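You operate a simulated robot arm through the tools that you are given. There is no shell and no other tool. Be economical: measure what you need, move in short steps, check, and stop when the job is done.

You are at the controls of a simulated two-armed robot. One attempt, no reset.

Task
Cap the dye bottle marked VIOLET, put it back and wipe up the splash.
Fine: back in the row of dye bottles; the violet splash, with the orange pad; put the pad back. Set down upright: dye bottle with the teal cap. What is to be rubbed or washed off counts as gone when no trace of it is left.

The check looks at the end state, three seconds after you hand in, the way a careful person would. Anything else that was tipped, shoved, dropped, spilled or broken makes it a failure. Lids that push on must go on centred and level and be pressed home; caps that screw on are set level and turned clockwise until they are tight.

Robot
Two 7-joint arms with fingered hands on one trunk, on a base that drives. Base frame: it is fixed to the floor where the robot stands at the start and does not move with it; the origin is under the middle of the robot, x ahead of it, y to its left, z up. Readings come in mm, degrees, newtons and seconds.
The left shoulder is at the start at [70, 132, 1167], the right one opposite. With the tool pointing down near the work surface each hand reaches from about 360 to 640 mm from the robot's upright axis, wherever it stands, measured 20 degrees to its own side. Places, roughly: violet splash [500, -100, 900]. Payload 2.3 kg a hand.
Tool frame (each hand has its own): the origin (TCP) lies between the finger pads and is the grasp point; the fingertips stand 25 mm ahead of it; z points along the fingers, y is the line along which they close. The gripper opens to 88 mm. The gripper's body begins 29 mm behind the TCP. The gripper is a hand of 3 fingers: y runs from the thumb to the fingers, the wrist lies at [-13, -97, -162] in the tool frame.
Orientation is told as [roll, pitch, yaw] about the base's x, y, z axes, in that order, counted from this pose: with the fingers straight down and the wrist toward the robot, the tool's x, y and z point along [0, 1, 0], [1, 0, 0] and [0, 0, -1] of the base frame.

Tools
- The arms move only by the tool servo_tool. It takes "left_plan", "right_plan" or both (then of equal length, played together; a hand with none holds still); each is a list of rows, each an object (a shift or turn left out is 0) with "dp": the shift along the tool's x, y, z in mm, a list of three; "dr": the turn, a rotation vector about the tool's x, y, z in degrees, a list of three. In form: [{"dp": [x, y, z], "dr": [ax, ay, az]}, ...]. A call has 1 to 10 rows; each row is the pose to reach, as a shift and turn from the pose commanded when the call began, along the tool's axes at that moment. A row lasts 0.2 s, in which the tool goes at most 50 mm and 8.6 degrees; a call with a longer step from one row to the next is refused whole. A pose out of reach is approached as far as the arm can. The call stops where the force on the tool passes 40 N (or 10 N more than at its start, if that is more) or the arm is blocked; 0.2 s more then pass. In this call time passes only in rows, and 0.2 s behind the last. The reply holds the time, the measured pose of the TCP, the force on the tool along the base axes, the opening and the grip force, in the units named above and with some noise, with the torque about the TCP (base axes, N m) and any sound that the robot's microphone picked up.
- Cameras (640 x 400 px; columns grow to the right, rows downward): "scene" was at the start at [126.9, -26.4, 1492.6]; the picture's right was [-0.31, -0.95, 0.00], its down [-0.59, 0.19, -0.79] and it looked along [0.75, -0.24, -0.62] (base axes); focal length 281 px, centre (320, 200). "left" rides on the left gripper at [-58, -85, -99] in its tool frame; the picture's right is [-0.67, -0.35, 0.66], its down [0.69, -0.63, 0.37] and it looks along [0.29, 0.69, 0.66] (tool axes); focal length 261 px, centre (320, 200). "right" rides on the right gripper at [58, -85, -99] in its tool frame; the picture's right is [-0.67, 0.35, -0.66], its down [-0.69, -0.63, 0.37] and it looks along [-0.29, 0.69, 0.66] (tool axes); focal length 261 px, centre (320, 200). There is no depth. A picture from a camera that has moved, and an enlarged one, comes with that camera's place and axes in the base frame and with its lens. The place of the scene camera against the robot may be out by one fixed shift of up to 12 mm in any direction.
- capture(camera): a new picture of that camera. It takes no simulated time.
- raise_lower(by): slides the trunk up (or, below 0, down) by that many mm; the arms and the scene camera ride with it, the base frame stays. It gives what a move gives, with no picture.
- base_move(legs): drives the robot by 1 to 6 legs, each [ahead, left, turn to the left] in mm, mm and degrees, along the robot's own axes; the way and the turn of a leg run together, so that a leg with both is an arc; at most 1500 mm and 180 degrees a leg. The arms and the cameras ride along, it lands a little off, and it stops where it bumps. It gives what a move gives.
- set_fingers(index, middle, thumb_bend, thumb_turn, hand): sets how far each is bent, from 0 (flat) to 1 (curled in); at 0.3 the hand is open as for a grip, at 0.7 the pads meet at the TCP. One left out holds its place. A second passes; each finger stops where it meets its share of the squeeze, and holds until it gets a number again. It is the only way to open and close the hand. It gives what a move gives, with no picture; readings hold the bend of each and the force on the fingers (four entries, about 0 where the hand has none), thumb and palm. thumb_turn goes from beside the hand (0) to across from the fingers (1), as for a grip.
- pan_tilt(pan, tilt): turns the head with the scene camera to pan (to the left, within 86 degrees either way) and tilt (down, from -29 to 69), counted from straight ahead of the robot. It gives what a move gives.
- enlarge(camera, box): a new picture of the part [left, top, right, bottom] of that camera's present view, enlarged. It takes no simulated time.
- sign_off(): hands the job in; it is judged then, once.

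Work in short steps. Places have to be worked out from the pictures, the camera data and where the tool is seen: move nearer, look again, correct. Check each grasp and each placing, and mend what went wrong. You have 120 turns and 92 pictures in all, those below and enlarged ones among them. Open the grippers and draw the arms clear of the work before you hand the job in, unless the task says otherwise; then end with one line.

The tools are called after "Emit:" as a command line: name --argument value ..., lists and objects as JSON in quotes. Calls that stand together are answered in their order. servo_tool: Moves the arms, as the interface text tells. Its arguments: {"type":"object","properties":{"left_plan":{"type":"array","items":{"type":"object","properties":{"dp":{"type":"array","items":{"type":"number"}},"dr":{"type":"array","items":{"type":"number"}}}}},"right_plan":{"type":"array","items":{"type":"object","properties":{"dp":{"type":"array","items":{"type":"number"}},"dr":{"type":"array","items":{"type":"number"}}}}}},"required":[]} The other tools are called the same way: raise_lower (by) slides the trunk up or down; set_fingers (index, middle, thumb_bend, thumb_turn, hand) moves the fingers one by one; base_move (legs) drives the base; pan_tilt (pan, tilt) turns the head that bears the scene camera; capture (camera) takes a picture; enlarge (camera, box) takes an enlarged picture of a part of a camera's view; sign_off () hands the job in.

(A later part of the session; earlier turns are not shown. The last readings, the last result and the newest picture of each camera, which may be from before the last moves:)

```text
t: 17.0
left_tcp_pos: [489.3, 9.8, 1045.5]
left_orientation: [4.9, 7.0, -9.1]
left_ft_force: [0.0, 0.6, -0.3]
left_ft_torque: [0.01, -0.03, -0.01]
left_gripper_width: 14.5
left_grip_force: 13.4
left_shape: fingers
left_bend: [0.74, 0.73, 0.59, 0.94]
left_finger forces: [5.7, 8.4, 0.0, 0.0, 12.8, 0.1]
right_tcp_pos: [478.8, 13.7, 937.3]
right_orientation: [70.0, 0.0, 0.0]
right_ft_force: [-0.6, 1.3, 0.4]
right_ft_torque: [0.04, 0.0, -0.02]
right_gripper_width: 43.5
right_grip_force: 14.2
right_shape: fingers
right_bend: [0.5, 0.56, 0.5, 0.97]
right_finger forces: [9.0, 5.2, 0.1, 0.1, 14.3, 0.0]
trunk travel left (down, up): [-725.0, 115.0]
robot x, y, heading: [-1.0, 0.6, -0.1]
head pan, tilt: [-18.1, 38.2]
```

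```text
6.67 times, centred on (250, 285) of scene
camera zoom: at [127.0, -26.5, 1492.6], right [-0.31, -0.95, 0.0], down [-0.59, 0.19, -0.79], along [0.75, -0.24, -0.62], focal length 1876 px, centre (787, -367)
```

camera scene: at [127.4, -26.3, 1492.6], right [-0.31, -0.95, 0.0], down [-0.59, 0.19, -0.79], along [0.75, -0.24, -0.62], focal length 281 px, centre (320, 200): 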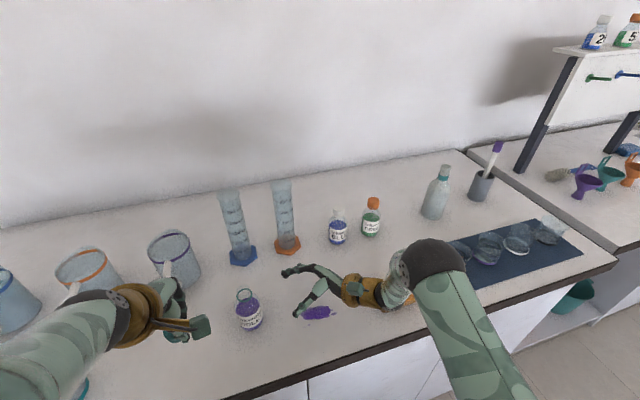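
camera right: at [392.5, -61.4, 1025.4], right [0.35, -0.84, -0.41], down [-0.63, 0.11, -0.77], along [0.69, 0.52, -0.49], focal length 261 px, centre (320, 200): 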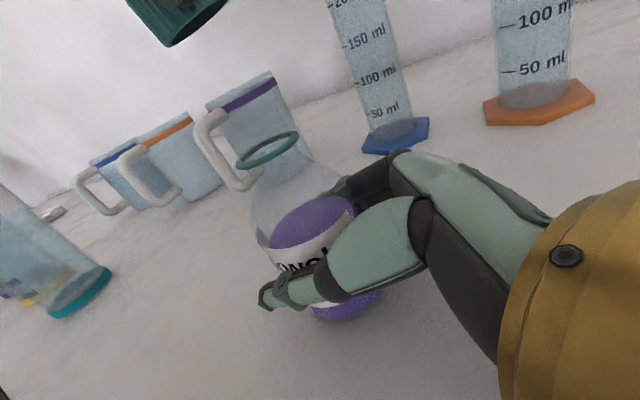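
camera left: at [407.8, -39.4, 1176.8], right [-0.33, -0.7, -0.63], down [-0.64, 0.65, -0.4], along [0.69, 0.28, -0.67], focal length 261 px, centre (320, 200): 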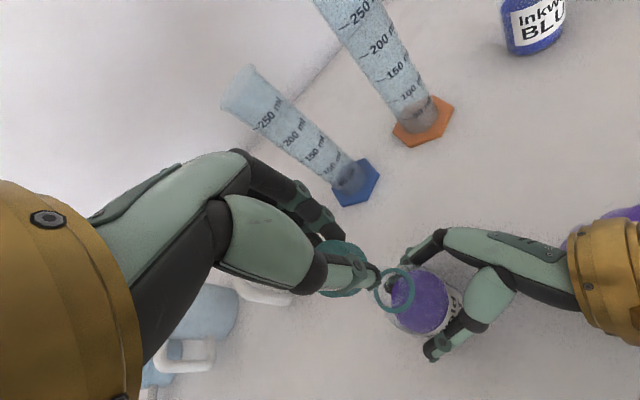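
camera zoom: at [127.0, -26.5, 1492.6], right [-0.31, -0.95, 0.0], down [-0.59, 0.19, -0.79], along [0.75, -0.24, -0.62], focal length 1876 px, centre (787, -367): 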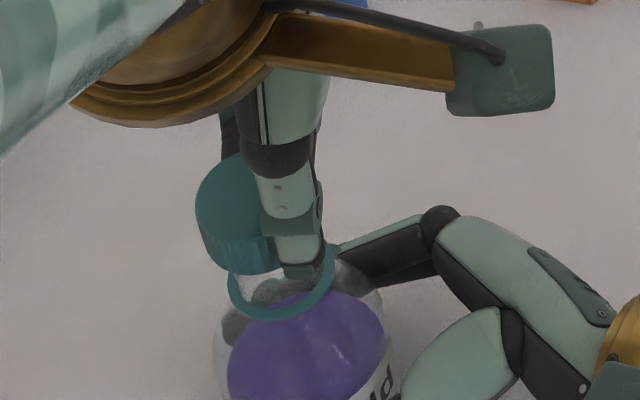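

The arm again stops a bit short (joint limit near this yaw). I turn the hand 15° clockwise about the cap's centre to free it.

Emit:
servo_tool --left_plan '[{"dp": [-1.2, -1.4, 0], "dr": [-0.7, 0.9, 7.4]}, {"dp": [-2.5, -2.8, 0], "dr": [-1.5, 1.9, 14.8]}]'

Emit:
enlarge --camera "right" --box '[180, 40, 340, 180]'

Emit:
enlarge --camera "scene" --box '[210, 255, 290, 315]'

```text
t: 17.6
left_tcp_pos: [484.2, 4.4, 1042.2]
left_orientation: [6.1, 7.3, -24.8]
left_ft_force: [-0.1, 0.7, -0.4]
left_ft_torque: [0.0, -0.01, -0.01]
left_gripper_width: 14.1
left_grip_force: 13.7
left_shape: fingers
left_bend: [0.74, 0.73, 0.59, 0.94]
left_finger forces: [6.0, 8.7, 0.1, 0.0, 13.2, 0.0]
right_tcp_pos: [477.6, 13.2, 937.1]
right_orientation: [70.0, 0.0, 0.1]
right_ft_force: [-0.8, 0.2, 0.6]
right_ft_torque: [0.0, -0.04, -0.05]
right_gripper_width: 43.6
right_grip_force: 13.8
right_shape: fingers
right_bend: [0.5, 0.56, 0.5, 0.97]
right_finger forces: [9.2, 4.9, 0.0, 0.1, 14.3, 0.1]
trunk travel left (down, up): [-725.0, 115.0]
robot x, y, heading: [1.3, -1.2, 0.1]
head pan, tilt: [-18.1, 38.2]
```

```text
2.86 times, centred on (260, 110) of right
camera zoom: at [392.4, -60.8, 1025.5], right [0.35, -0.85, -0.4], down [-0.63, 0.11, -0.77], along [0.69, 0.52, -0.49], focal length 745 px, centre (491, 457)
```

zoom: 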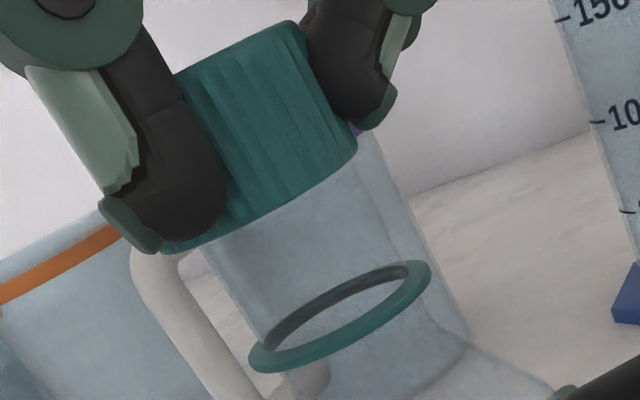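

```text
6.67 times, centred on (250, 285) of scene
camera zoom: at [127.1, -25.8, 1492.6], right [-0.31, -0.95, 0.0], down [-0.59, 0.19, -0.79], along [0.75, -0.24, -0.62], focal length 1876 px, centre (787, -367)
```

zoom: 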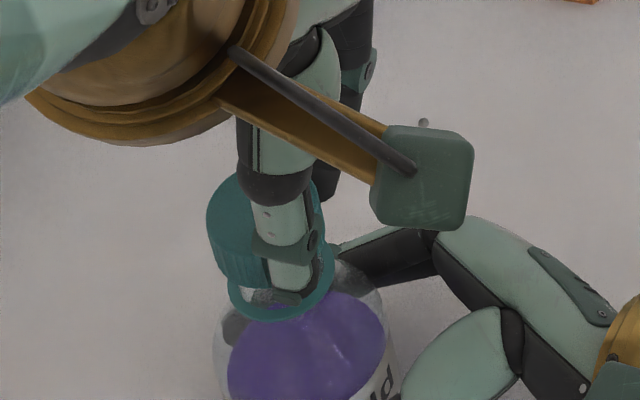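

Centred within about 2 mm. I lower in small steps, watching the force.

Emit:
servo_tool --left_plan '[{"dp": [-0.2, 0.26, 2]}, {"dp": [-0.4, 0.52, 4]}, {"dp": [-0.6, 0.8, 6]}]'

Emit:
enlarge --camera "right" --box '[180, 40, 340, 180]'

```text
t: 18.4
left_tcp_pos: [482.9, 4.1, 1037.3]
left_orientation: [5.8, 7.0, -24.7]
left_ft_force: [0.0, -1.2, 15.2]
left_ft_torque: [-0.01, 0.06, -0.03]
left_gripper_width: 14.7
left_grip_force: 17.5
left_shape: fingers
left_bend: [0.74, 0.74, 0.58, 0.94]
left_finger forces: [8.1, 10.6, 0.0, 0.0, 15.7, 0.1]
right_tcp_pos: [478.1, 13.1, 938.2]
right_orientation: [69.9, 0.1, 0.0]
right_ft_force: [2.3, 2.6, -3.7]
right_ft_torque: [0.0, -0.06, 0.0]
right_gripper_width: 43.3
right_grip_force: 14.7
right_shape: fingers
right_bend: [0.5, 0.56, 0.51, 0.98]
right_finger forces: [10.1, 5.8, 0.1, 0.0, 13.6, 0.0]
trunk travel left (down, up): [-725.0, 115.0]
robot x, y, heading: [0.5, 3.0, 0.0]
head pan, tilt: [-18.1, 38.2]
```

```text
2.86 times, centred on (260, 110) of right
camera zoom: at [390.9, -61.4, 1025.9], right [0.35, -0.85, -0.4], down [-0.63, 0.11, -0.77], along [0.69, 0.52, -0.49], focal length 745 px, centre (491, 457)
```

zoom: 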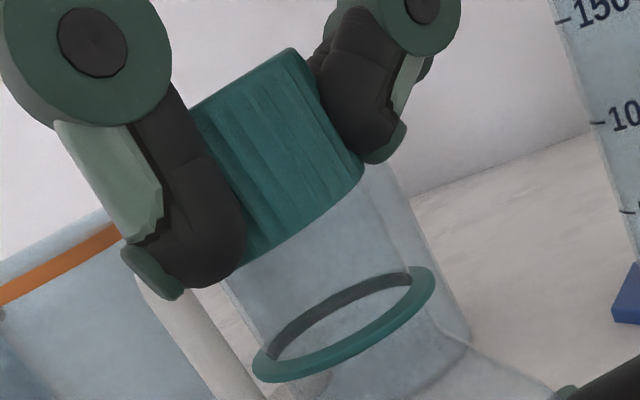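

The cap rests on the mouth with 15 N, level and with hardly any torque. I turn it 40° clockwise about the bottle axis.

Emit:
servo_tool --left_plan '[{"dp": [-1.3, -1.5, 0.1], "dr": [-0.8, 1.0, 7.9]}, {"dp": [-2.4, -3.2, 0.3], "dr": [-1.6, 2.1, 15.8]}, {"dp": [-3.25, -5.0, 0.5], "dr": [-2.5, 3.1, 23.7]}, {"dp": [-3.85, -6.9, 0.8], "dr": [-3.3, 4.1, 31.6]}, {"dp": [-4.2, -8.9, 1.1], "dr": [-4.1, 5.2, 39.4]}]'

Emit:
enlarge --camera "right" --box '[180, 40, 340, 180]'

Emit:
enlarge --camera "scene" --box '[210, 255, 290, 315]'

```text
t: 19.6
left_tcp_pos: [471.9, 3.8, 1036.2]
left_orientation: [6.1, 7.3, -64.6]
left_ft_force: [3.5, -2.3, 16.5]
left_ft_torque: [0.07, -0.1, 0.08]
left_gripper_width: 14.0
left_grip_force: 18.1
left_shape: fingers
left_bend: [0.74, 0.74, 0.59, 0.92]
left_finger forces: [7.3, 14.2, 0.0, 0.1, 15.3, 0.0]
right_tcp_pos: [476.3, 12.9, 938.4]
right_orientation: [70.0, -0.1, 0.1]
right_ft_force: [-3.1, 1.4, -5.8]
right_ft_torque: [-0.04, -0.07, -0.1]
right_gripper_width: 43.8
right_grip_force: 14.5
right_shape: fingers
right_bend: [0.51, 0.56, 0.51, 0.98]
right_finger forces: [8.1, 4.7, 0.0, 0.0, 15.7, 0.0]
trunk travel left (down, up): [-725.0, 115.0]
robot x, y, heading: [2.3, -3.0, 0.2]
head pan, tilt: [-18.1, 38.2]
```

```text
2.86 times, centred on (260, 110) of right
camera zoom: at [390.4, -61.3, 1026.1], right [0.35, -0.85, -0.4], down [-0.63, 0.11, -0.77], along [0.69, 0.52, -0.49], focal length 745 px, centre (491, 457)
```

zoom: 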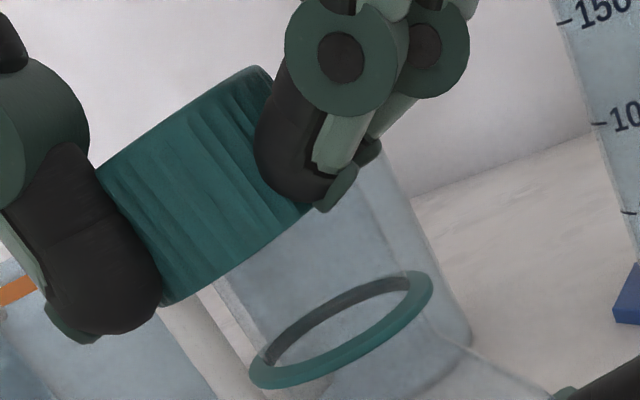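

```text
6.67 times, centred on (250, 285) of scene
camera zoom: at [124.3, -26.6, 1492.9], right [-0.31, -0.95, 0.0], down [-0.59, 0.19, -0.79], along [0.75, -0.24, -0.62], focal length 1876 px, centre (787, -367)
```

zoom: 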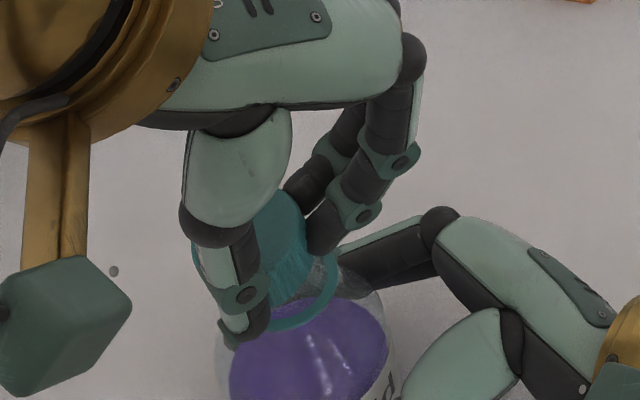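

The cap slid about 5 mm sideways on the lip, with no thread bite: the off-centre, tilted grip is poor for turning. I lift off and carry the cap back to a free table spot near [420, 110] to regrip it squarely.

Emit:
servo_tool --left_plan '[{"dp": [1.5, -1.9, -14.8]}, {"dp": [3.1, -3.9, -29.6]}, {"dp": [3.2, -21, -27.3], "dr": [0.9, -1.1, -8.2]}, {"dp": [3.3, -39, -25], "dr": [1.7, -2.2, -16.4]}, {"dp": [3.4, -56, -22.8], "dr": [2.6, -3.3, -24.6]}, {"dp": [3.5, -74, -20.5], "dr": [3.5, -4.3, -32.8]}, {"dp": [3.6, -91, -18.3], "dr": [4.3, -5.4, -41]}, {"dp": [3.6, -108.5, -16], "dr": [5.2, -6.5, -49.2]}]'

Emit:
capture --camera "left"

Emit:
enlarge --camera "scene" --box '[160, 255, 320, 375]'

```text
t: 21.4
left_tcp_pos: [429.7, 101.7, 1066.1]
left_orientation: [6.1, 7.4, -14.5]
left_ft_force: [0.3, -0.1, 0.1]
left_ft_torque: [-0.02, 0.03, 0.02]
left_gripper_width: 13.2
left_grip_force: 12.8
left_shape: fingers
left_bend: [0.74, 0.73, 0.59, 0.94]
left_finger forces: [4.4, 8.0, 0.1, 0.0, 12.6, 0.0]
right_tcp_pos: [477.6, 13.3, 937.8]
right_orientation: [70.0, 0.0, 0.0]
right_ft_force: [-0.6, 0.4, 1.6]
right_ft_torque: [0.04, -0.06, 0.01]
right_gripper_width: 43.3
right_grip_force: 14.0
right_shape: fingers
right_bend: [0.51, 0.57, 0.51, 0.97]
right_finger forces: [9.3, 4.9, 0.0, 0.0, 13.7, 0.0]
trunk travel left (down, up): [-725.0, 115.0]
robot x, y, heading: [-0.1, -0.4, -0.4]
head pan, tilt: [-18.1, 38.2]
```

```text
51 pictures are left
camera left: at [341.8, 54.7, 1169.0], right [-0.57, -0.47, -0.67], down [-0.46, 0.86, -0.21], along [0.68, 0.19, -0.71], focal length 261 px, centre (320, 200)
```

left: 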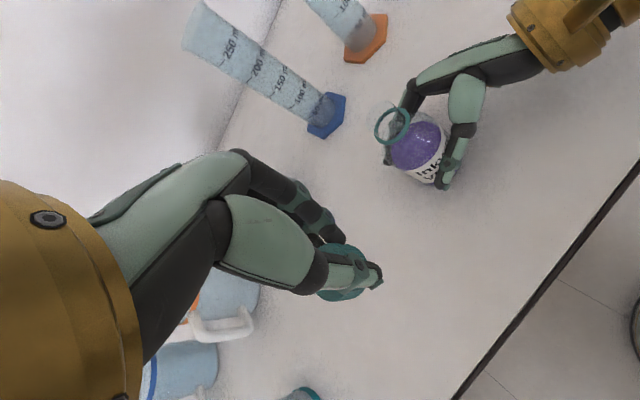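

```text
3.33 times, centred on (240, 315) of scene
camera zoom: at [126.6, -26.6, 1492.6], right [-0.31, -0.95, 0.0], down [-0.59, 0.19, -0.79], along [0.75, -0.24, -0.62], focal length 938 px, centre (587, -183)
```

zoom: 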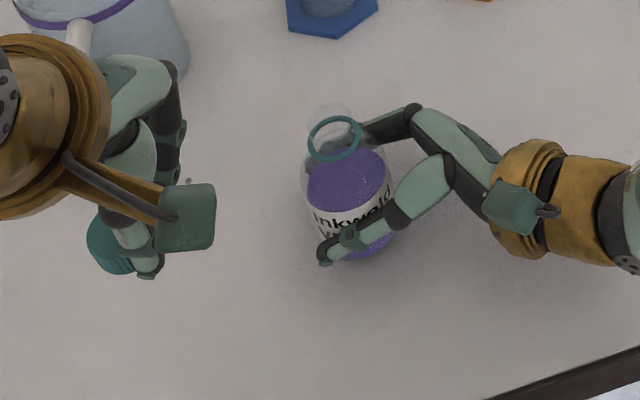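

I lower the cap straight down toward the table.

Emit:
servo_tool --left_plan '[{"dp": [-4.9, 6.2, 47]}, {"dp": [-9.8, 12.4, 94]}, {"dp": [-13, 16.2, 124]}, {"dp": [-13.4, 16.8, 128.2]}, {"dp": [-13.6, 17, 130]}, {"dp": [-13.8, 17.3, 132.1]}]'

Emit:
enlarge --camera "left" --box '[280, 200, 440, 320]'

```text
t: 22.8
left_tcp_pos: [429.1, 99.6, 931.6]
left_orientation: [5.9, 7.4, -14.6]
left_ft_force: [-0.1, -0.4, 0.7]
left_ft_torque: [0.03, 0.0, 0.01]
left_gripper_width: 12.8
left_grip_force: 12.2
left_shape: fingers
left_bend: [0.74, 0.73, 0.59, 0.94]
left_finger forces: [4.5, 8.3, 0.0, 0.1, 12.3, 0.0]
right_tcp_pos: [477.6, 12.6, 937.9]
right_orientation: [69.9, 0.0, 0.0]
right_ft_force: [-0.5, -0.6, 1.2]
right_ft_torque: [0.04, -0.04, -0.01]
right_gripper_width: 43.4
right_grip_force: 13.9
right_shape: fingers
right_bend: [0.51, 0.57, 0.51, 0.97]
right_finger forces: [9.0, 4.7, 0.0, 0.0, 13.9, 0.1]
trunk travel left (down, up): [-725.0, 115.0]
robot x, y, heading: [0.4, -1.2, 0.2]
head pan, tilt: [-18.1, 38.2]
```

```text
3.33 times, centred on (360, 260) of left
camera zoom: at [342.4, 54.5, 1035.4], right [-0.58, -0.47, -0.67], down [-0.46, 0.86, -0.21], along [0.68, 0.19, -0.71], focal length 869 px, centre (187, 0)
```

zoom: 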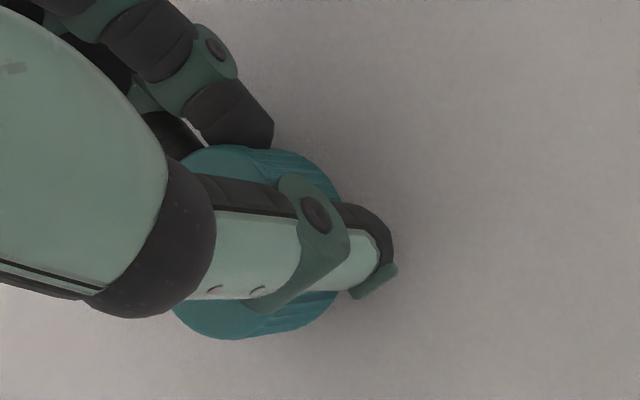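

No contact yet; a few more millimetres down.

Emit:
servo_tool --left_plan '[{"dp": [-0.2, 0.2, 1.5]}, {"dp": [-0.3, 0.4, 3]}, {"dp": [-0.45, 0.6, 4.4]}]'

```text
t: 23.6
left_tcp_pos: [430.1, 101.8, 927.1]
left_orientation: [6.0, 7.5, -14.6]
left_ft_force: [-0.1, -0.4, 0.4]
left_ft_torque: [-0.01, 0.02, -0.02]
left_gripper_width: 12.8
left_grip_force: 12.9
left_shape: fingers
left_bend: [0.74, 0.73, 0.59, 0.94]
left_finger forces: [4.4, 8.4, 0.0, 0.0, 12.2, 0.0]
right_tcp_pos: [477.1, 13.7, 937.8]
right_orientation: [70.1, 0.0, 0.0]
right_ft_force: [-0.2, 0.3, 0.6]
right_ft_torque: [0.06, -0.08, 0.0]
right_gripper_width: 43.5
right_grip_force: 14.4
right_shape: fingers
right_bend: [0.51, 0.57, 0.51, 0.97]
right_finger forces: [9.2, 4.6, 0.0, 0.1, 13.9, 0.0]
trunk travel left (down, up): [-725.0, 115.0]
robot x, y, heading: [-2.1, -1.8, 0.2]
head pan, tilt: [-18.1, 38.2]
```

Still free; the cap must have slid up in the fingers. Further down to contact.

Emit:
servo_tool --left_plan '[{"dp": [-0.2, 0.2, 1.5]}, {"dp": [-0.3, 0.4, 3]}, {"dp": [-0.45, 0.6, 4.4]}, {"dp": [-0.6, 0.8, 5.9]}]'

Emit:
enlarge --camera "left" --box '[280, 200, 440, 320]'

```text
t: 24.6
left_tcp_pos: [429.8, 100.1, 924.5]
left_orientation: [6.1, 6.7, -14.6]
left_ft_force: [8.1, 0.9, 35.7]
left_ft_torque: [0.01, 0.74, 0.03]
left_gripper_width: 12.3
left_grip_force: 27.4
left_shape: fingers
left_bend: [0.74, 0.73, 0.6, 0.94]
left_finger forces: [5.4, 12.8, 0.0, 0.0, 37.0, 0.1]
right_tcp_pos: [475.3, 12.7, 939.4]
right_orientation: [70.0, -0.2, 0.1]
right_ft_force: [0.3, 0.7, -1.5]
right_ft_torque: [0.03, -0.03, -0.01]
right_gripper_width: 43.2
right_grip_force: 13.7
right_shape: fingers
right_bend: [0.51, 0.57, 0.51, 0.97]
right_finger forces: [9.4, 4.4, 0.0, 0.0, 13.7, 0.0]
trunk travel left (down, up): [-725.0, 115.0]
robot x, y, heading: [2.6, -1.0, 0.2]
head pan, tilt: [-18.1, 38.2]
```

```text
3.33 times, centred on (360, 260) of left
camera zoom: at [340.7, 53.5, 1027.3], right [-0.57, -0.47, -0.68], down [-0.46, 0.86, -0.21], along [0.68, 0.19, -0.7], focal length 869 px, centre (187, 0)
```

zoom: 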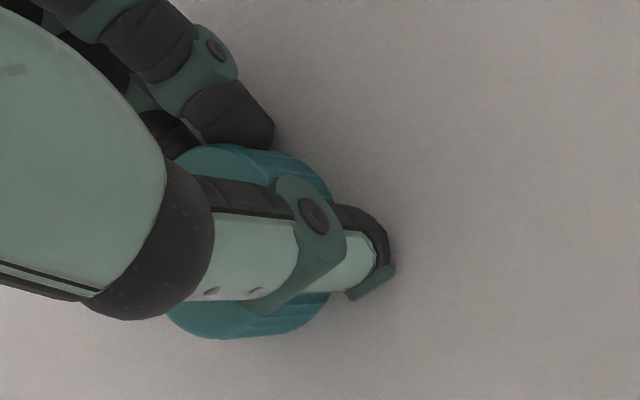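

The thumb tip met the table first; the cap hangs a few mm above it. I raise 3 mm and open, letting the cap settle.

Emit:
servo_tool --left_plan '[{"dp": [0.4, -0.6, -4.2]}]'

Emit:
set_fingers --hand "left" --index 0.5 --middle 0.5 --thumb_bend 0.55

Emit:
set_fingers --hand "left" --index 0.3 --middle 0.3 --thumb_bend 0.3

Emit:
enlarge --camera "left" --box '[240, 160, 440, 320]'

```text
t: 25.0
left_tcp_pos: [429.2, 99.4, 924.9]
left_orientation: [6.1, 7.5, -14.7]
left_ft_force: [6.4, 0.8, 12.2]
left_ft_torque: [0.04, -0.01, 0.0]
left_gripper_width: 12.2
left_grip_force: 16.2
left_shape: fingers
left_bend: [0.74, 0.73, 0.61, 0.94]
left_finger forces: [6.3, 12.6, 0.1, 0.0, 13.6, 0.1]
right_tcp_pos: [476.6, 11.8, 937.9]
right_orientation: [70.0, -0.2, 0.1]
right_ft_force: [0.3, -0.3, 0.6]
right_ft_torque: [0.0, -0.05, 0.03]
right_gripper_width: 43.5
right_grip_force: 13.8
right_shape: fingers
right_bend: [0.51, 0.57, 0.51, 0.97]
right_finger forces: [9.3, 4.7, 0.1, 0.1, 13.7, 0.1]
trunk travel left (down, up): [-725.0, 115.0]
robot x, y, heading: [0.3, 4.5, 0.3]
head pan, tilt: [-18.1, 38.2]
```

```text
t: 26.0
left_tcp_pos: [424.7, 100.8, 927.2]
left_orientation: [6.1, 7.1, -14.6]
left_ft_force: [-7.2, 1.9, 22.9]
left_ft_torque: [-0.01, -0.01, 0.0]
left_gripper_width: 17.8
left_grip_force: 11.3
left_shape: fingers
left_bend: [0.71, 0.55, 0.55, 0.97]
left_finger forces: [14.4, 7.5, 0.0, 0.1, 0.0, 0.0]
right_tcp_pos: [473.5, 12.8, 939.3]
right_orientation: [70.0, -0.4, 0.0]
right_ft_force: [0.5, -0.1, -1.4]
right_ft_torque: [0.02, -0.01, 0.01]
right_gripper_width: 43.5
right_grip_force: 14.0
right_shape: fingers
right_bend: [0.51, 0.57, 0.51, 0.97]
right_finger forces: [9.5, 4.3, 0.0, 0.1, 13.7, 0.0]
trunk travel left (down, up): [-725.0, 115.0]
robot x, y, heading: [-0.3, 0.2, 0.1]
head pan, tilt: [-18.1, 38.2]
```

```text
t: 27.0
left_tcp_pos: [422.2, 99.8, 929.1]
left_orientation: [6.1, 6.8, -14.6]
left_ft_force: [-8.6, 1.7, 33.2]
left_ft_torque: [-0.11, -0.69, 0.02]
left_gripper_width: 56.1
left_grip_force: 16.3
left_shape: fingers
left_bend: [0.73, 0.33, 0.3, 0.97]
left_finger forces: [18.5, 14.7, 0.1, 0.1, 0.1, 0.0]
right_tcp_pos: [470.3, 13.0, 942.2]
right_orientation: [70.0, -0.5, 0.0]
right_ft_force: [-0.3, -0.2, -1.4]
right_ft_torque: [-0.02, 0.03, -0.02]
right_gripper_width: 43.6
right_grip_force: 13.6
right_shape: fingers
right_bend: [0.51, 0.57, 0.51, 0.97]
right_finger forces: [9.4, 4.5, 0.0, 0.1, 13.7, 0.0]
trunk travel left (down, up): [-725.0, 115.0]
robot x, y, heading: [1.1, 5.2, -0.1]
head pan, tilt: [-18.1, 38.2]
```

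```text
2.50 times, centred on (340, 240) of left
camera zoom: at [333.6, 54.0, 1032.4], right [-0.57, -0.47, -0.68], down [-0.46, 0.86, -0.21], along [0.68, 0.19, -0.7], focal length 652 px, centre (270, 100)
```

zoom: 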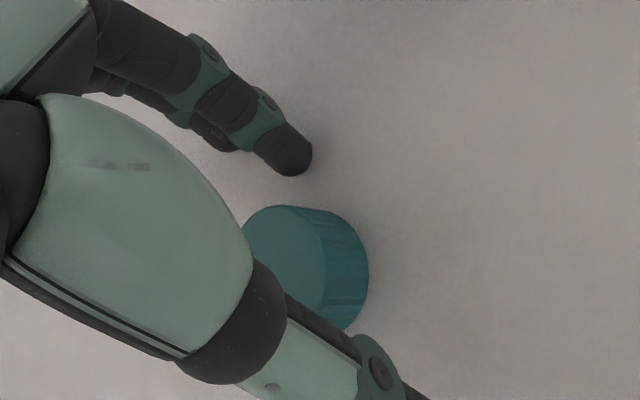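

The index finger strains against the table. I lift the left hand 20 mm straight away.

Emit:
servo_tool --left_plan '[{"dp": [2.1, -2.6, -19.7]}, {"dp": [3.1, -3.9, -29.6]}]'

Emit:
capture --camera "scene"

Emit:
capture --camera "left"

```text
t: 27.6
left_tcp_pos: [427.6, 100.4, 956.5]
left_orientation: [6.0, 7.5, -14.8]
left_ft_force: [-0.8, -0.2, 0.0]
left_ft_torque: [-0.01, -0.03, 0.04]
left_gripper_width: 84.4
left_grip_force: 0.0
left_shape: fingers
left_bend: [0.3, 0.3, 0.3, 0.97]
left_finger forces: [0.0, 0.0, 0.1, 0.0, 0.0, 0.0]
right_tcp_pos: [476.4, 13.6, 936.6]
right_orientation: [69.9, -0.1, 0.0]
right_ft_force: [0.8, 0.3, 0.4]
right_ft_torque: [0.03, 0.0, -0.02]
right_gripper_width: 43.4
right_grip_force: 14.0
right_shape: fingers
right_bend: [0.51, 0.57, 0.51, 0.97]
right_finger forces: [9.3, 4.6, 0.0, 0.0, 13.7, 0.0]
trunk travel left (down, up): [-725.0, 115.0]
robot x, y, heading: [1.0, 0.2, 0.0]
head pan, tilt: [-18.1, 38.2]
```

```text
46 pictures are left
camera scene: at [124.7, -26.6, 1492.6], right [-0.31, -0.95, 0.0], down [-0.59, 0.19, -0.79], along [0.75, -0.24, -0.62], focal length 281 px, centre (320, 200)
```

scene: 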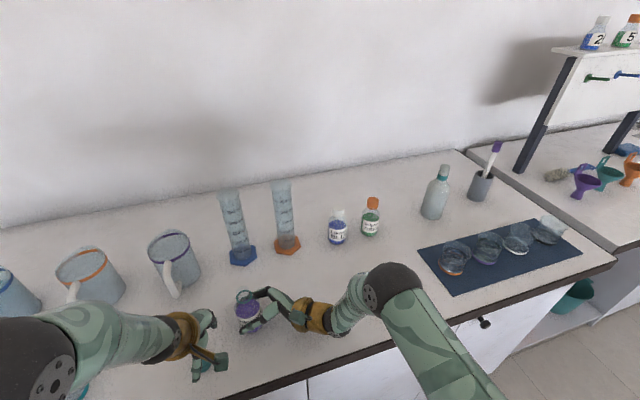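

```text
45 pictures are left
camera left: at [340.4, 54.5, 1059.7], right [-0.58, -0.47, -0.67], down [-0.46, 0.86, -0.21], along [0.68, 0.19, -0.71], focal length 261 px, centre (320, 200)
```

left: 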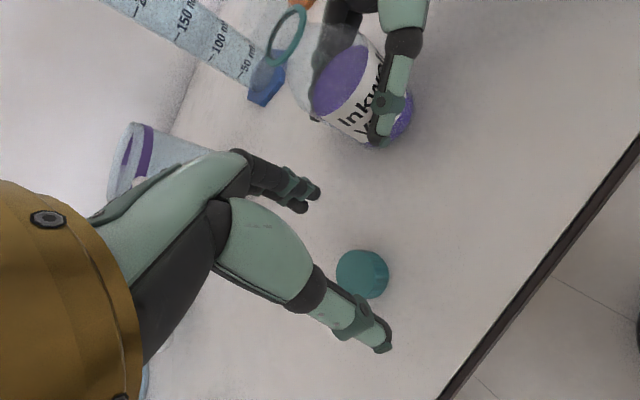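

All recovered; the cap stands flat at about [416, 110]. I level the left hand over it (yaw −15°).

Emit:
servo_tool --left_plan '[{"dp": [2.6, -6.7, 1.1], "dr": [-3.7, -3, 0]}, {"dp": [5.3, -13.4, 2.3], "dr": [-7.4, -6, 0]}, {"dp": [5.3, -13.4, 2.3], "dr": [-7.4, -6, 0]}]'

Emit:
enlarge --camera "left" --box '[240, 160, 440, 320]'

Emit:
enlarge --camera "scene" --box '[160, 290, 280, 390]'

```text
t: 28.4
left_tcp_pos: [418.4, 109.9, 955.4]
left_orientation: [-0.1, 0.0, -14.9]
left_ft_force: [0.1, 0.4, -0.4]
left_ft_torque: [-0.01, 0.0, 0.0]
left_gripper_width: 84.2
left_grip_force: 0.2
left_shape: fingers
left_bend: [0.3, 0.3, 0.3, 0.97]
left_finger forces: [0.0, 0.0, 0.0, 0.0, 0.1, 0.0]
right_tcp_pos: [478.4, 12.6, 937.4]
right_orientation: [70.0, 0.0, 0.0]
right_ft_force: [-0.7, 0.3, 0.8]
right_ft_torque: [0.04, -0.03, 0.01]
right_gripper_width: 43.4
right_grip_force: 13.5
right_shape: fingers
right_bend: [0.51, 0.57, 0.51, 0.97]
right_finger forces: [9.2, 4.9, 0.0, 0.0, 13.8, 0.0]
trunk travel left (down, up): [-725.0, 115.0]
robot x, y, heading: [-2.6, 3.1, 0.1]
head pan, tilt: [-18.1, 38.2]
```

```text
2.50 times, centred on (340, 240) of left
camera zoom: at [320.1, 76.5, 1055.2], right [-0.51, -0.56, -0.65], down [-0.43, 0.82, -0.37], along [0.74, 0.09, -0.66], focal length 652 px, centre (270, 100)
```

zoom: 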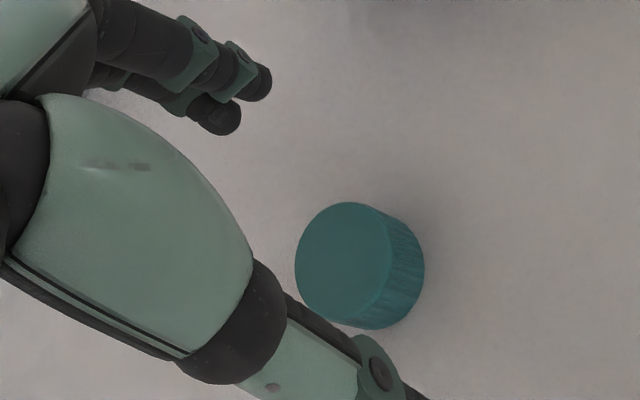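

```text
4.00 times, centred on (220, 340) of scene
camera zoom: at [126.9, -27.0, 1492.6], right [-0.31, -0.95, 0.0], down [-0.59, 0.19, -0.79], along [0.75, -0.24, -0.62], focal length 1126 px, centre (720, -360)
```

zoom: 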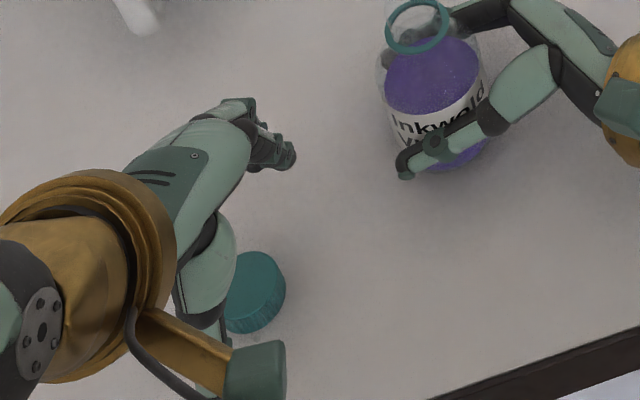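

I centre on the cap (≈[415.5, 114]) and lower to 932.

Emit:
servo_tool --left_plan '[{"dp": [3.0, -3.5, 10]}, {"dp": [3.0, -3.5, 23.5]}]'

Emit:
set_fingers --hand "left" --index 0.48 --middle 0.48 --thumb_bend 0.48

Emit:
enlarge --camera "left" --box '[240, 160, 440, 320]'

```text
t: 29.0
left_tcp_pos: [415.8, 114.1, 933.0]
left_orientation: [-0.1, 0.0, -15.0]
left_ft_force: [0.9, 0.0, 0.1]
left_ft_torque: [-0.02, 0.0, 0.02]
left_gripper_width: 84.4
left_grip_force: 0.2
left_shape: fingers
left_bend: [0.3, 0.3, 0.3, 0.97]
left_finger forces: [0.0, 0.0, 0.0, 0.0, 0.0, 0.0]
right_tcp_pos: [477.5, 12.9, 937.2]
right_orientation: [69.9, 0.0, 0.0]
right_ft_force: [-0.5, 0.0, 0.6]
right_ft_torque: [0.0, -0.05, 0.03]
right_gripper_width: 43.5
right_grip_force: 14.1
right_shape: fingers
right_bend: [0.51, 0.57, 0.51, 0.97]
right_finger forces: [9.1, 4.6, 0.0, 0.0, 14.0, 0.1]
trunk travel left (down, up): [-725.0, 115.0]
robot x, y, heading: [0.8, 0.9, -0.0]
head pan, tilt: [-18.1, 38.2]
```

```text
t: 30.0
left_tcp_pos: [415.2, 114.1, 931.2]
left_orientation: [-0.1, 0.1, -15.0]
left_ft_force: [0.1, 0.1, 0.6]
left_ft_torque: [0.0, -0.04, 0.01]
left_gripper_width: 46.5
left_grip_force: 0.1
left_shape: fingers
left_bend: [0.48, 0.48, 0.48, 0.97]
left_finger forces: [0.0, 0.0, 0.0, 0.0, 0.0, 0.1]
right_tcp_pos: [478.0, 12.8, 939.1]
right_orientation: [69.9, 0.0, 0.0]
right_ft_force: [-0.7, -0.2, 0.4]
right_ft_torque: [0.03, -0.02, -0.01]
right_gripper_width: 43.6
right_grip_force: 13.8
right_shape: fingers
right_bend: [0.51, 0.57, 0.51, 0.97]
right_finger forces: [9.3, 4.6, 0.0, 0.0, 13.7, 0.0]
trunk travel left (down, up): [-725.0, 115.0]
robot x, y, heading: [0.6, 0.1, -0.1]
head pan, tilt: [-18.1, 38.2]
```

```text
2.50 times, centred on (340, 240) of left
camera zoom: at [317.8, 80.4, 1031.8], right [-0.51, -0.56, -0.65], down [-0.43, 0.82, -0.37], along [0.74, 0.09, -0.66], focal length 652 px, centre (270, 100)
```

zoom: 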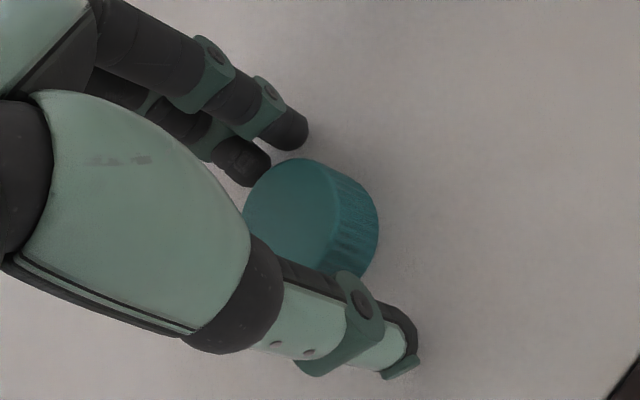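

The cap sits ~5 mm toward the fingers. I shift by that, then close evenly.

Emit:
servo_tool --left_plan '[{"dp": [-1, 5, 0]}]'

Emit:
set_fingers --hand "left" --index 0.56 --middle 0.56 --thumb_bend 0.56

Emit:
set_fingers --hand "left" --index 0.64 --middle 0.64 --thumb_bend 0.64

Emit:
enlarge --camera "left" --box '[240, 160, 440, 320]'

```text
t: 30.4
left_tcp_pos: [420.3, 111.4, 931.1]
left_orientation: [-0.1, 0.2, -15.0]
left_ft_force: [0.2, -0.6, 0.0]
left_ft_torque: [-0.03, 0.0, -0.01]
left_gripper_width: 46.9
left_grip_force: 0.0
left_shape: fingers
left_bend: [0.48, 0.48, 0.48, 0.97]
left_finger forces: [0.0, 0.0, 0.0, 0.1, 0.0, 0.0]
right_tcp_pos: [478.2, 13.1, 937.5]
right_orientation: [70.1, 0.1, -0.1]
right_ft_force: [-0.1, 0.7, 1.2]
right_ft_torque: [-0.02, -0.04, 0.02]
right_gripper_width: 43.3
right_grip_force: 14.1
right_shape: fingers
right_bend: [0.51, 0.57, 0.51, 0.97]
right_finger forces: [9.2, 4.6, 0.1, 0.1, 13.8, 0.0]
trunk travel left (down, up): [-725.0, 115.0]
robot x, y, heading: [0.0, -2.7, -0.1]
head pan, tilt: [-18.1, 38.2]
```

```text
t: 31.4
left_tcp_pos: [420.1, 111.1, 931.4]
left_orientation: [-0.1, 0.1, -15.0]
left_ft_force: [1.2, -0.1, 0.4]
left_ft_torque: [0.0, 0.02, -0.03]
left_gripper_width: 28.9
left_grip_force: 0.1
left_shape: fingers
left_bend: [0.56, 0.56, 0.56, 0.97]
left_finger forces: [0.0, 0.0, 0.0, 0.0, 0.0, 0.0]
right_tcp_pos: [477.7, 13.2, 936.5]
right_orientation: [70.1, -0.1, 0.0]
right_ft_force: [0.0, -0.3, 0.4]
right_ft_torque: [0.0, -0.02, 0.01]
right_gripper_width: 43.5
right_grip_force: 13.3
right_shape: fingers
right_bend: [0.51, 0.57, 0.51, 0.97]
right_finger forces: [9.2, 4.7, 0.1, 0.0, 13.8, 0.0]
trunk travel left (down, up): [-725.0, 115.0]
robot x, y, heading: [0.3, -1.3, 0.1]
head pan, tilt: [-18.1, 38.2]
```

```text
t: 32.4
left_tcp_pos: [419.0, 111.5, 932.4]
left_orientation: [-0.1, 0.1, -15.0]
left_ft_force: [-0.9, -0.9, 0.3]
left_ft_torque: [-0.01, 0.03, 0.0]
left_gripper_width: 18.9
left_grip_force: 3.6
left_shape: fingers
left_bend: [0.62, 0.61, 0.6, 0.97]
left_finger forces: [1.2, 2.5, 0.0, 0.1, 3.5, 0.1]
right_tcp_pos: [479.1, 12.8, 937.0]
right_orientation: [70.0, 0.0, -0.1]
right_ft_force: [-0.4, -0.4, 0.1]
right_ft_torque: [0.02, -0.02, 0.05]
right_gripper_width: 43.4
right_grip_force: 14.2
right_shape: fingers
right_bend: [0.51, 0.57, 0.51, 0.97]
right_finger forces: [9.2, 4.7, 0.1, 0.1, 13.9, 0.1]
trunk travel left (down, up): [-725.0, 115.0]
robot x, y, heading: [0.7, -0.1, 0.2]
head pan, tilt: [-18.1, 38.2]
```

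```text
2.50 times, centred on (340, 240) of left
camera zoom: at [322.5, 77.8, 1031.6], right [-0.51, -0.56, -0.65], down [-0.43, 0.82, -0.37], along [0.74, 0.09, -0.66], focal length 652 px, centre (270, 100)
```

zoom: 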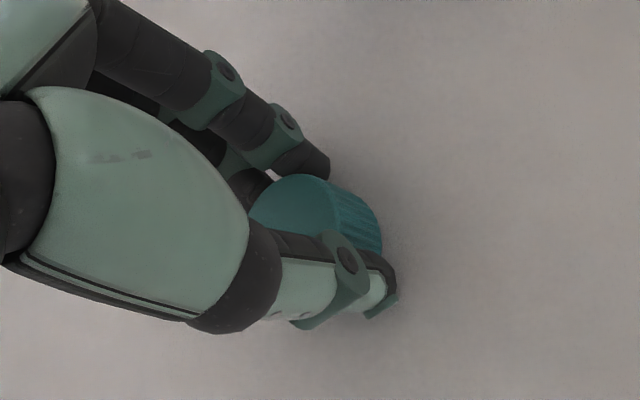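

A balanced grip now (bends equal, 3.6 N). I lift and carry the cap to above the mouth at yaw −25°.

Emit:
servo_tool --left_plan '[{"dp": [0, 0, -40]}, {"dp": [0, 0, -85]}, {"dp": [0, 0, -123]}, {"dp": [-20, 20, -123], "dr": [0, 0, 2.5]}, {"dp": [-40, 42, -123], "dr": [0, 0, 5]}, {"dp": [-60, 64, -123], "dr": [0, 0, 7.5]}, {"dp": [-77.3, 83.4, -123], "dr": [0, 0, 10]}, {"dp": [-77.3, 83.4, -123], "dr": [0, 0, 10]}]'

Emit:
enlarge --camera "right" --box '[180, 20, 340, 180]'

Emit:
enlarge --camera "scene" --box '[210, 255, 290, 315]'

Emit:
enlarge --camera "left" --box '[240, 160, 440, 320]'

```text
t: 34.2
left_tcp_pos: [481.0, 14.4, 1053.2]
left_orientation: [0.0, 0.0, -24.9]
left_ft_force: [-0.4, 0.4, -0.2]
left_ft_torque: [0.01, 0.01, 0.0]
left_gripper_width: 18.5
left_grip_force: 4.4
left_shape: fingers
left_bend: [0.62, 0.61, 0.6, 0.97]
left_finger forces: [1.1, 2.4, 0.1, 0.0, 3.4, 0.1]
right_tcp_pos: [478.4, 13.2, 937.6]
right_orientation: [70.1, -0.1, 0.0]
right_ft_force: [0.8, -0.6, 0.5]
right_ft_torque: [0.02, -0.08, 0.0]
right_gripper_width: 43.7
right_grip_force: 13.9
right_shape: fingers
right_bend: [0.51, 0.57, 0.51, 0.97]
right_finger forces: [9.2, 4.9, 0.0, 0.0, 13.6, 0.1]
trunk travel left (down, up): [-725.0, 115.0]
robot x, y, heading: [3.3, 3.5, 0.0]
head pan, tilt: [-18.1, 38.2]
```

```text
2.50 times, centred on (260, 100) of right
camera zoom: at [392.2, -61.0, 1025.5], right [0.35, -0.85, -0.4], down [-0.63, 0.11, -0.77], along [0.69, 0.52, -0.49], focal length 652 px, centre (470, 450)
```

zoom: 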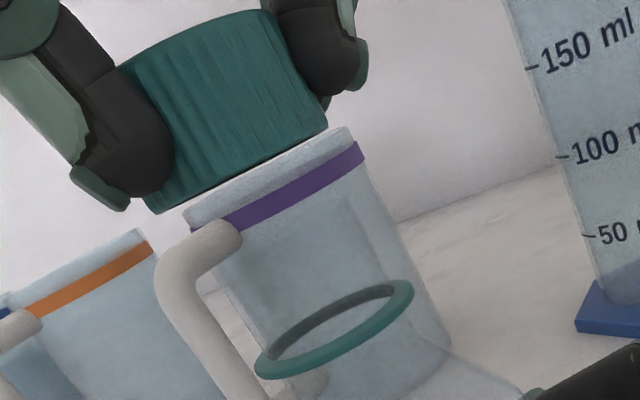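

```text
6.67 times, centred on (250, 285) of scene
camera zoom: at [126.8, -26.1, 1492.6], right [-0.31, -0.95, 0.0], down [-0.59, 0.19, -0.79], along [0.75, -0.24, -0.62], focal length 1876 px, centre (787, -367)
```

zoom: 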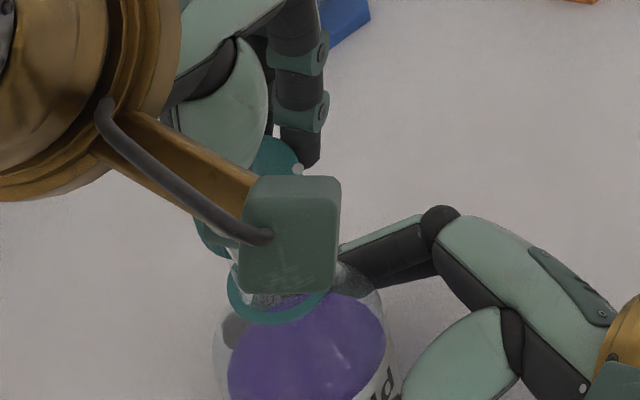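

```text
2.50 times, centred on (340, 240) of left
camera zoom: at [378.3, -0.9, 1154.1], right [-0.6, -0.46, -0.65], down [-0.28, 0.89, -0.37], along [0.75, -0.04, -0.66], focal length 652 px, centre (270, 100)
```

zoom: 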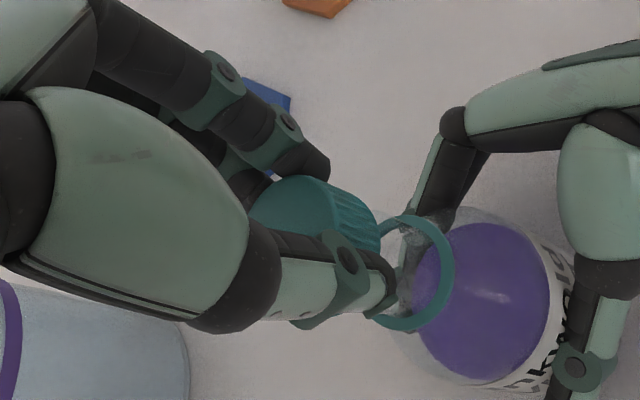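

Level; comparing views, the cap is still ~(+3,+3) mm off the mouth centre (it sits ~5 mm along tool x from the TCP). I correct and lower in small steps.

Emit:
servo_tool --left_plan '[{"dp": [-4, -1.4, 0]}, {"dp": [-4, -1.4, 6]}, {"dp": [-4, -1.4, 9]}, {"dp": [-4, -1.4, 11]}, {"dp": [-4, -1.4, 12]}]'

Emit:
enlarge --camera "right" --box '[180, 20, 340, 180]'

```text
t: 35.4
left_tcp_pos: [478.5, 11.8, 1042.4]
left_orientation: [-0.1, 0.1, -25.0]
left_ft_force: [0.1, -0.1, 0.2]
left_ft_torque: [-0.01, -0.03, 0.01]
left_gripper_width: 18.8
left_grip_force: 3.2
left_shape: fingers
left_bend: [0.62, 0.61, 0.6, 0.97]
left_finger forces: [1.1, 2.6, 0.1, 0.0, 3.4, 0.1]
right_tcp_pos: [478.2, 12.7, 936.8]
right_orientation: [70.0, 0.0, 0.0]
right_ft_force: [-0.7, 0.6, 0.5]
right_ft_torque: [-0.03, -0.02, 0.0]
right_gripper_width: 43.5
right_grip_force: 14.1
right_shape: fingers
right_bend: [0.51, 0.57, 0.51, 0.97]
right_finger forces: [9.3, 4.8, 0.0, 0.0, 13.9, 0.0]
trunk travel left (down, up): [-725.0, 115.0]
robot x, y, heading: [0.9, 1.0, -0.2]
head pan, tilt: [-18.1, 38.2]
```

```text
2.50 times, centred on (260, 100) of right
camera zoom: at [392.3, -61.3, 1025.5], right [0.35, -0.85, -0.41], down [-0.63, 0.11, -0.77], along [0.69, 0.52, -0.49], focal length 652 px, centre (470, 450)
```

zoom: 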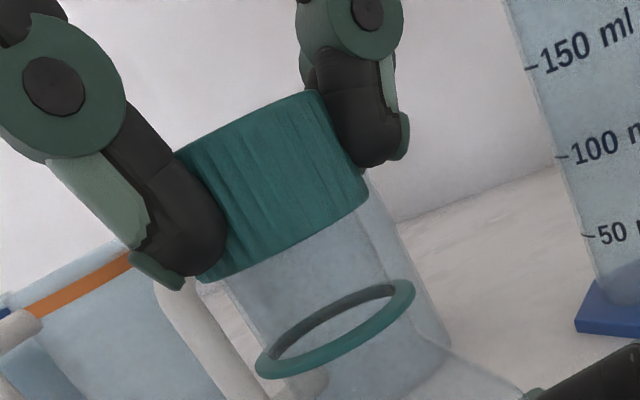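

No contact yet at rim ≈1010. A few more millimetres.

Emit:
servo_tool --left_plan '[{"dp": [0, 0, 1]}, {"dp": [0, 0, 2]}, {"dp": [0, 0, 3]}]'

```text
t: 36.2
left_tcp_pos: [478.0, 11.7, 1039.6]
left_orientation: [-0.1, 0.0, -25.0]
left_ft_force: [0.1, 0.8, -0.1]
left_ft_torque: [0.0, -0.01, -0.02]
left_gripper_width: 18.7
left_grip_force: 3.4
left_shape: fingers
left_bend: [0.62, 0.61, 0.6, 0.97]
left_finger forces: [1.2, 2.5, 0.0, 0.1, 3.3, 0.1]
right_tcp_pos: [477.8, 13.5, 938.1]
right_orientation: [70.0, 0.0, 0.0]
right_ft_force: [0.1, 0.0, 1.0]
right_ft_torque: [0.0, -0.05, 0.02]
right_gripper_width: 43.7
right_grip_force: 13.9
right_shape: fingers
right_bend: [0.51, 0.57, 0.51, 0.97]
right_finger forces: [9.2, 4.7, 0.1, 0.1, 13.8, 0.0]
trunk travel left (down, up): [-725.0, 115.0]
robot x, y, heading: [0.5, 1.0, -0.1]
head pan, tilt: [-18.1, 38.2]
```

Emit:
servo_tool --left_plan '[{"dp": [0, 0, 1]}, {"dp": [0, 0, 2]}, {"dp": [0, 0, 3]}]'

Emit:
enlarge --camera "right" --box '[180, 20, 340, 180]'

```text
t: 37.0
left_tcp_pos: [476.7, 11.9, 1035.9]
left_orientation: [-0.1, 0.1, -25.0]
left_ft_force: [1.5, -0.5, -0.8]
left_ft_torque: [0.03, 0.0, -0.03]
left_gripper_width: 18.6
left_grip_force: 3.1
left_shape: fingers
left_bend: [0.62, 0.61, 0.6, 0.97]
left_finger forces: [1.2, 2.4, 0.1, 0.0, 3.3, 0.1]
right_tcp_pos: [478.2, 13.0, 936.5]
right_orientation: [70.0, 0.0, 0.0]
right_ft_force: [0.9, -0.3, -0.3]
right_ft_torque: [0.01, -0.06, 0.03]
right_gripper_width: 43.3
right_grip_force: 13.9
right_shape: fingers
right_bend: [0.51, 0.57, 0.51, 0.97]
right_finger forces: [9.2, 4.8, 0.0, 0.0, 13.8, 0.0]
trunk travel left (down, up): [-725.0, 115.0]
robot x, y, heading: [2.3, 1.6, 0.1]
head pan, tilt: [-18.1, 38.2]
```

```text
2.50 times, centred on (260, 100) of right
camera zoom: at [392.3, -61.3, 1025.5], right [0.35, -0.85, -0.41], down [-0.63, 0.11, -0.77], along [0.69, 0.52, -0.49], focal length 652 px, centre (470, 450)
```

zoom: 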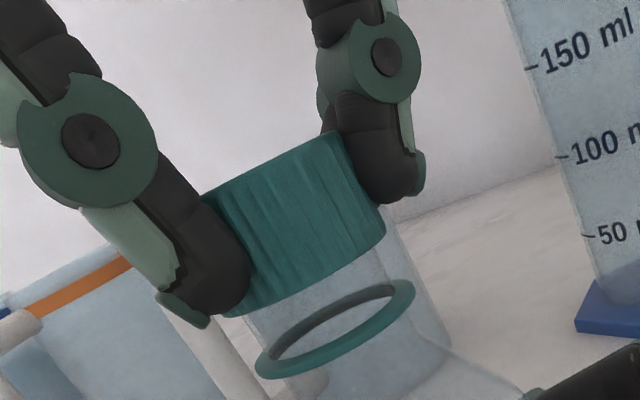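

Rim now ~1004, still free; it may be slipping over the neck, centred. Continue gently.

Emit:
servo_tool --left_plan '[{"dp": [0, 0, 1]}, {"dp": [0, 0, 2]}, {"dp": [0, 0, 3]}]'

Emit:
enlarge --camera "right" --box '[180, 20, 340, 180]'

```text
t: 37.8
left_tcp_pos: [478.1, 11.2, 1034.4]
left_orientation: [-0.1, -0.1, -25.0]
left_ft_force: [-0.4, -0.2, -0.2]
left_ft_torque: [0.01, 0.01, 0.01]
left_gripper_width: 18.3
left_grip_force: 3.7
left_shape: fingers
left_bend: [0.62, 0.61, 0.6, 0.97]
left_finger forces: [1.2, 2.4, 0.0, 0.1, 3.7, 0.1]
right_tcp_pos: [477.4, 12.6, 937.5]
right_orientation: [70.0, -0.1, 0.0]
right_ft_force: [0.4, 1.9, 0.4]
right_ft_torque: [0.02, -0.01, 0.0]
right_gripper_width: 43.5
right_grip_force: 13.5
right_shape: fingers
right_bend: [0.51, 0.57, 0.51, 0.96]
right_finger forces: [9.8, 4.7, 0.0, 0.1, 13.4, 0.1]
trunk travel left (down, up): [-725.0, 115.0]
robot x, y, heading: [2.9, 0.6, 0.1]
head pan, tilt: [-18.1, 38.2]
```

```text
2.50 times, centred on (260, 100) of right
camera zoom: at [392.3, -61.2, 1025.5], right [0.35, -0.85, -0.41], down [-0.63, 0.11, -0.77], along [0.69, 0.52, -0.49], focal length 652 px, centre (470, 450)
```

zoom: 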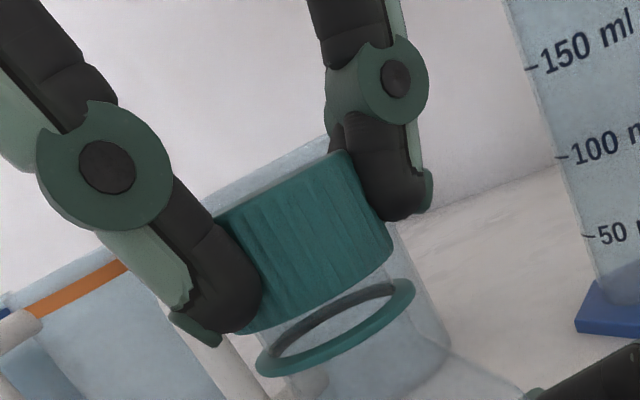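

Level and slipping over the neck nicely. Further down until it meets the thread.

Emit:
servo_tool --left_plan '[{"dp": [0, 0, 1]}, {"dp": [0, 0, 2]}, {"dp": [0, 0, 3]}]'

```text
t: 38.6
left_tcp_pos: [478.3, 11.7, 1032.6]
left_orientation: [-0.1, 0.0, -25.0]
left_ft_force: [-2.2, -0.8, 7.2]
left_ft_torque: [0.02, 0.06, 0.06]
left_gripper_width: 18.4
left_grip_force: 4.9
left_shape: fingers
left_bend: [0.62, 0.62, 0.6, 0.97]
left_finger forces: [1.4, 2.4, 0.1, 0.0, 4.6, 0.1]
right_tcp_pos: [477.0, 12.8, 937.6]
right_orientation: [70.0, 0.0, 0.0]
right_ft_force: [2.5, 0.6, -1.5]
right_ft_torque: [0.02, -0.06, 0.0]
right_gripper_width: 43.5
right_grip_force: 14.2
right_shape: fingers
right_bend: [0.51, 0.57, 0.51, 0.97]
right_finger forces: [10.0, 5.5, 0.0, 0.0, 13.0, 0.0]
trunk travel left (down, up): [-725.0, 115.0]
robot x, y, heading: [3.2, -2.3, -0.1]
head pan, tilt: [-18.1, 38.2]
```

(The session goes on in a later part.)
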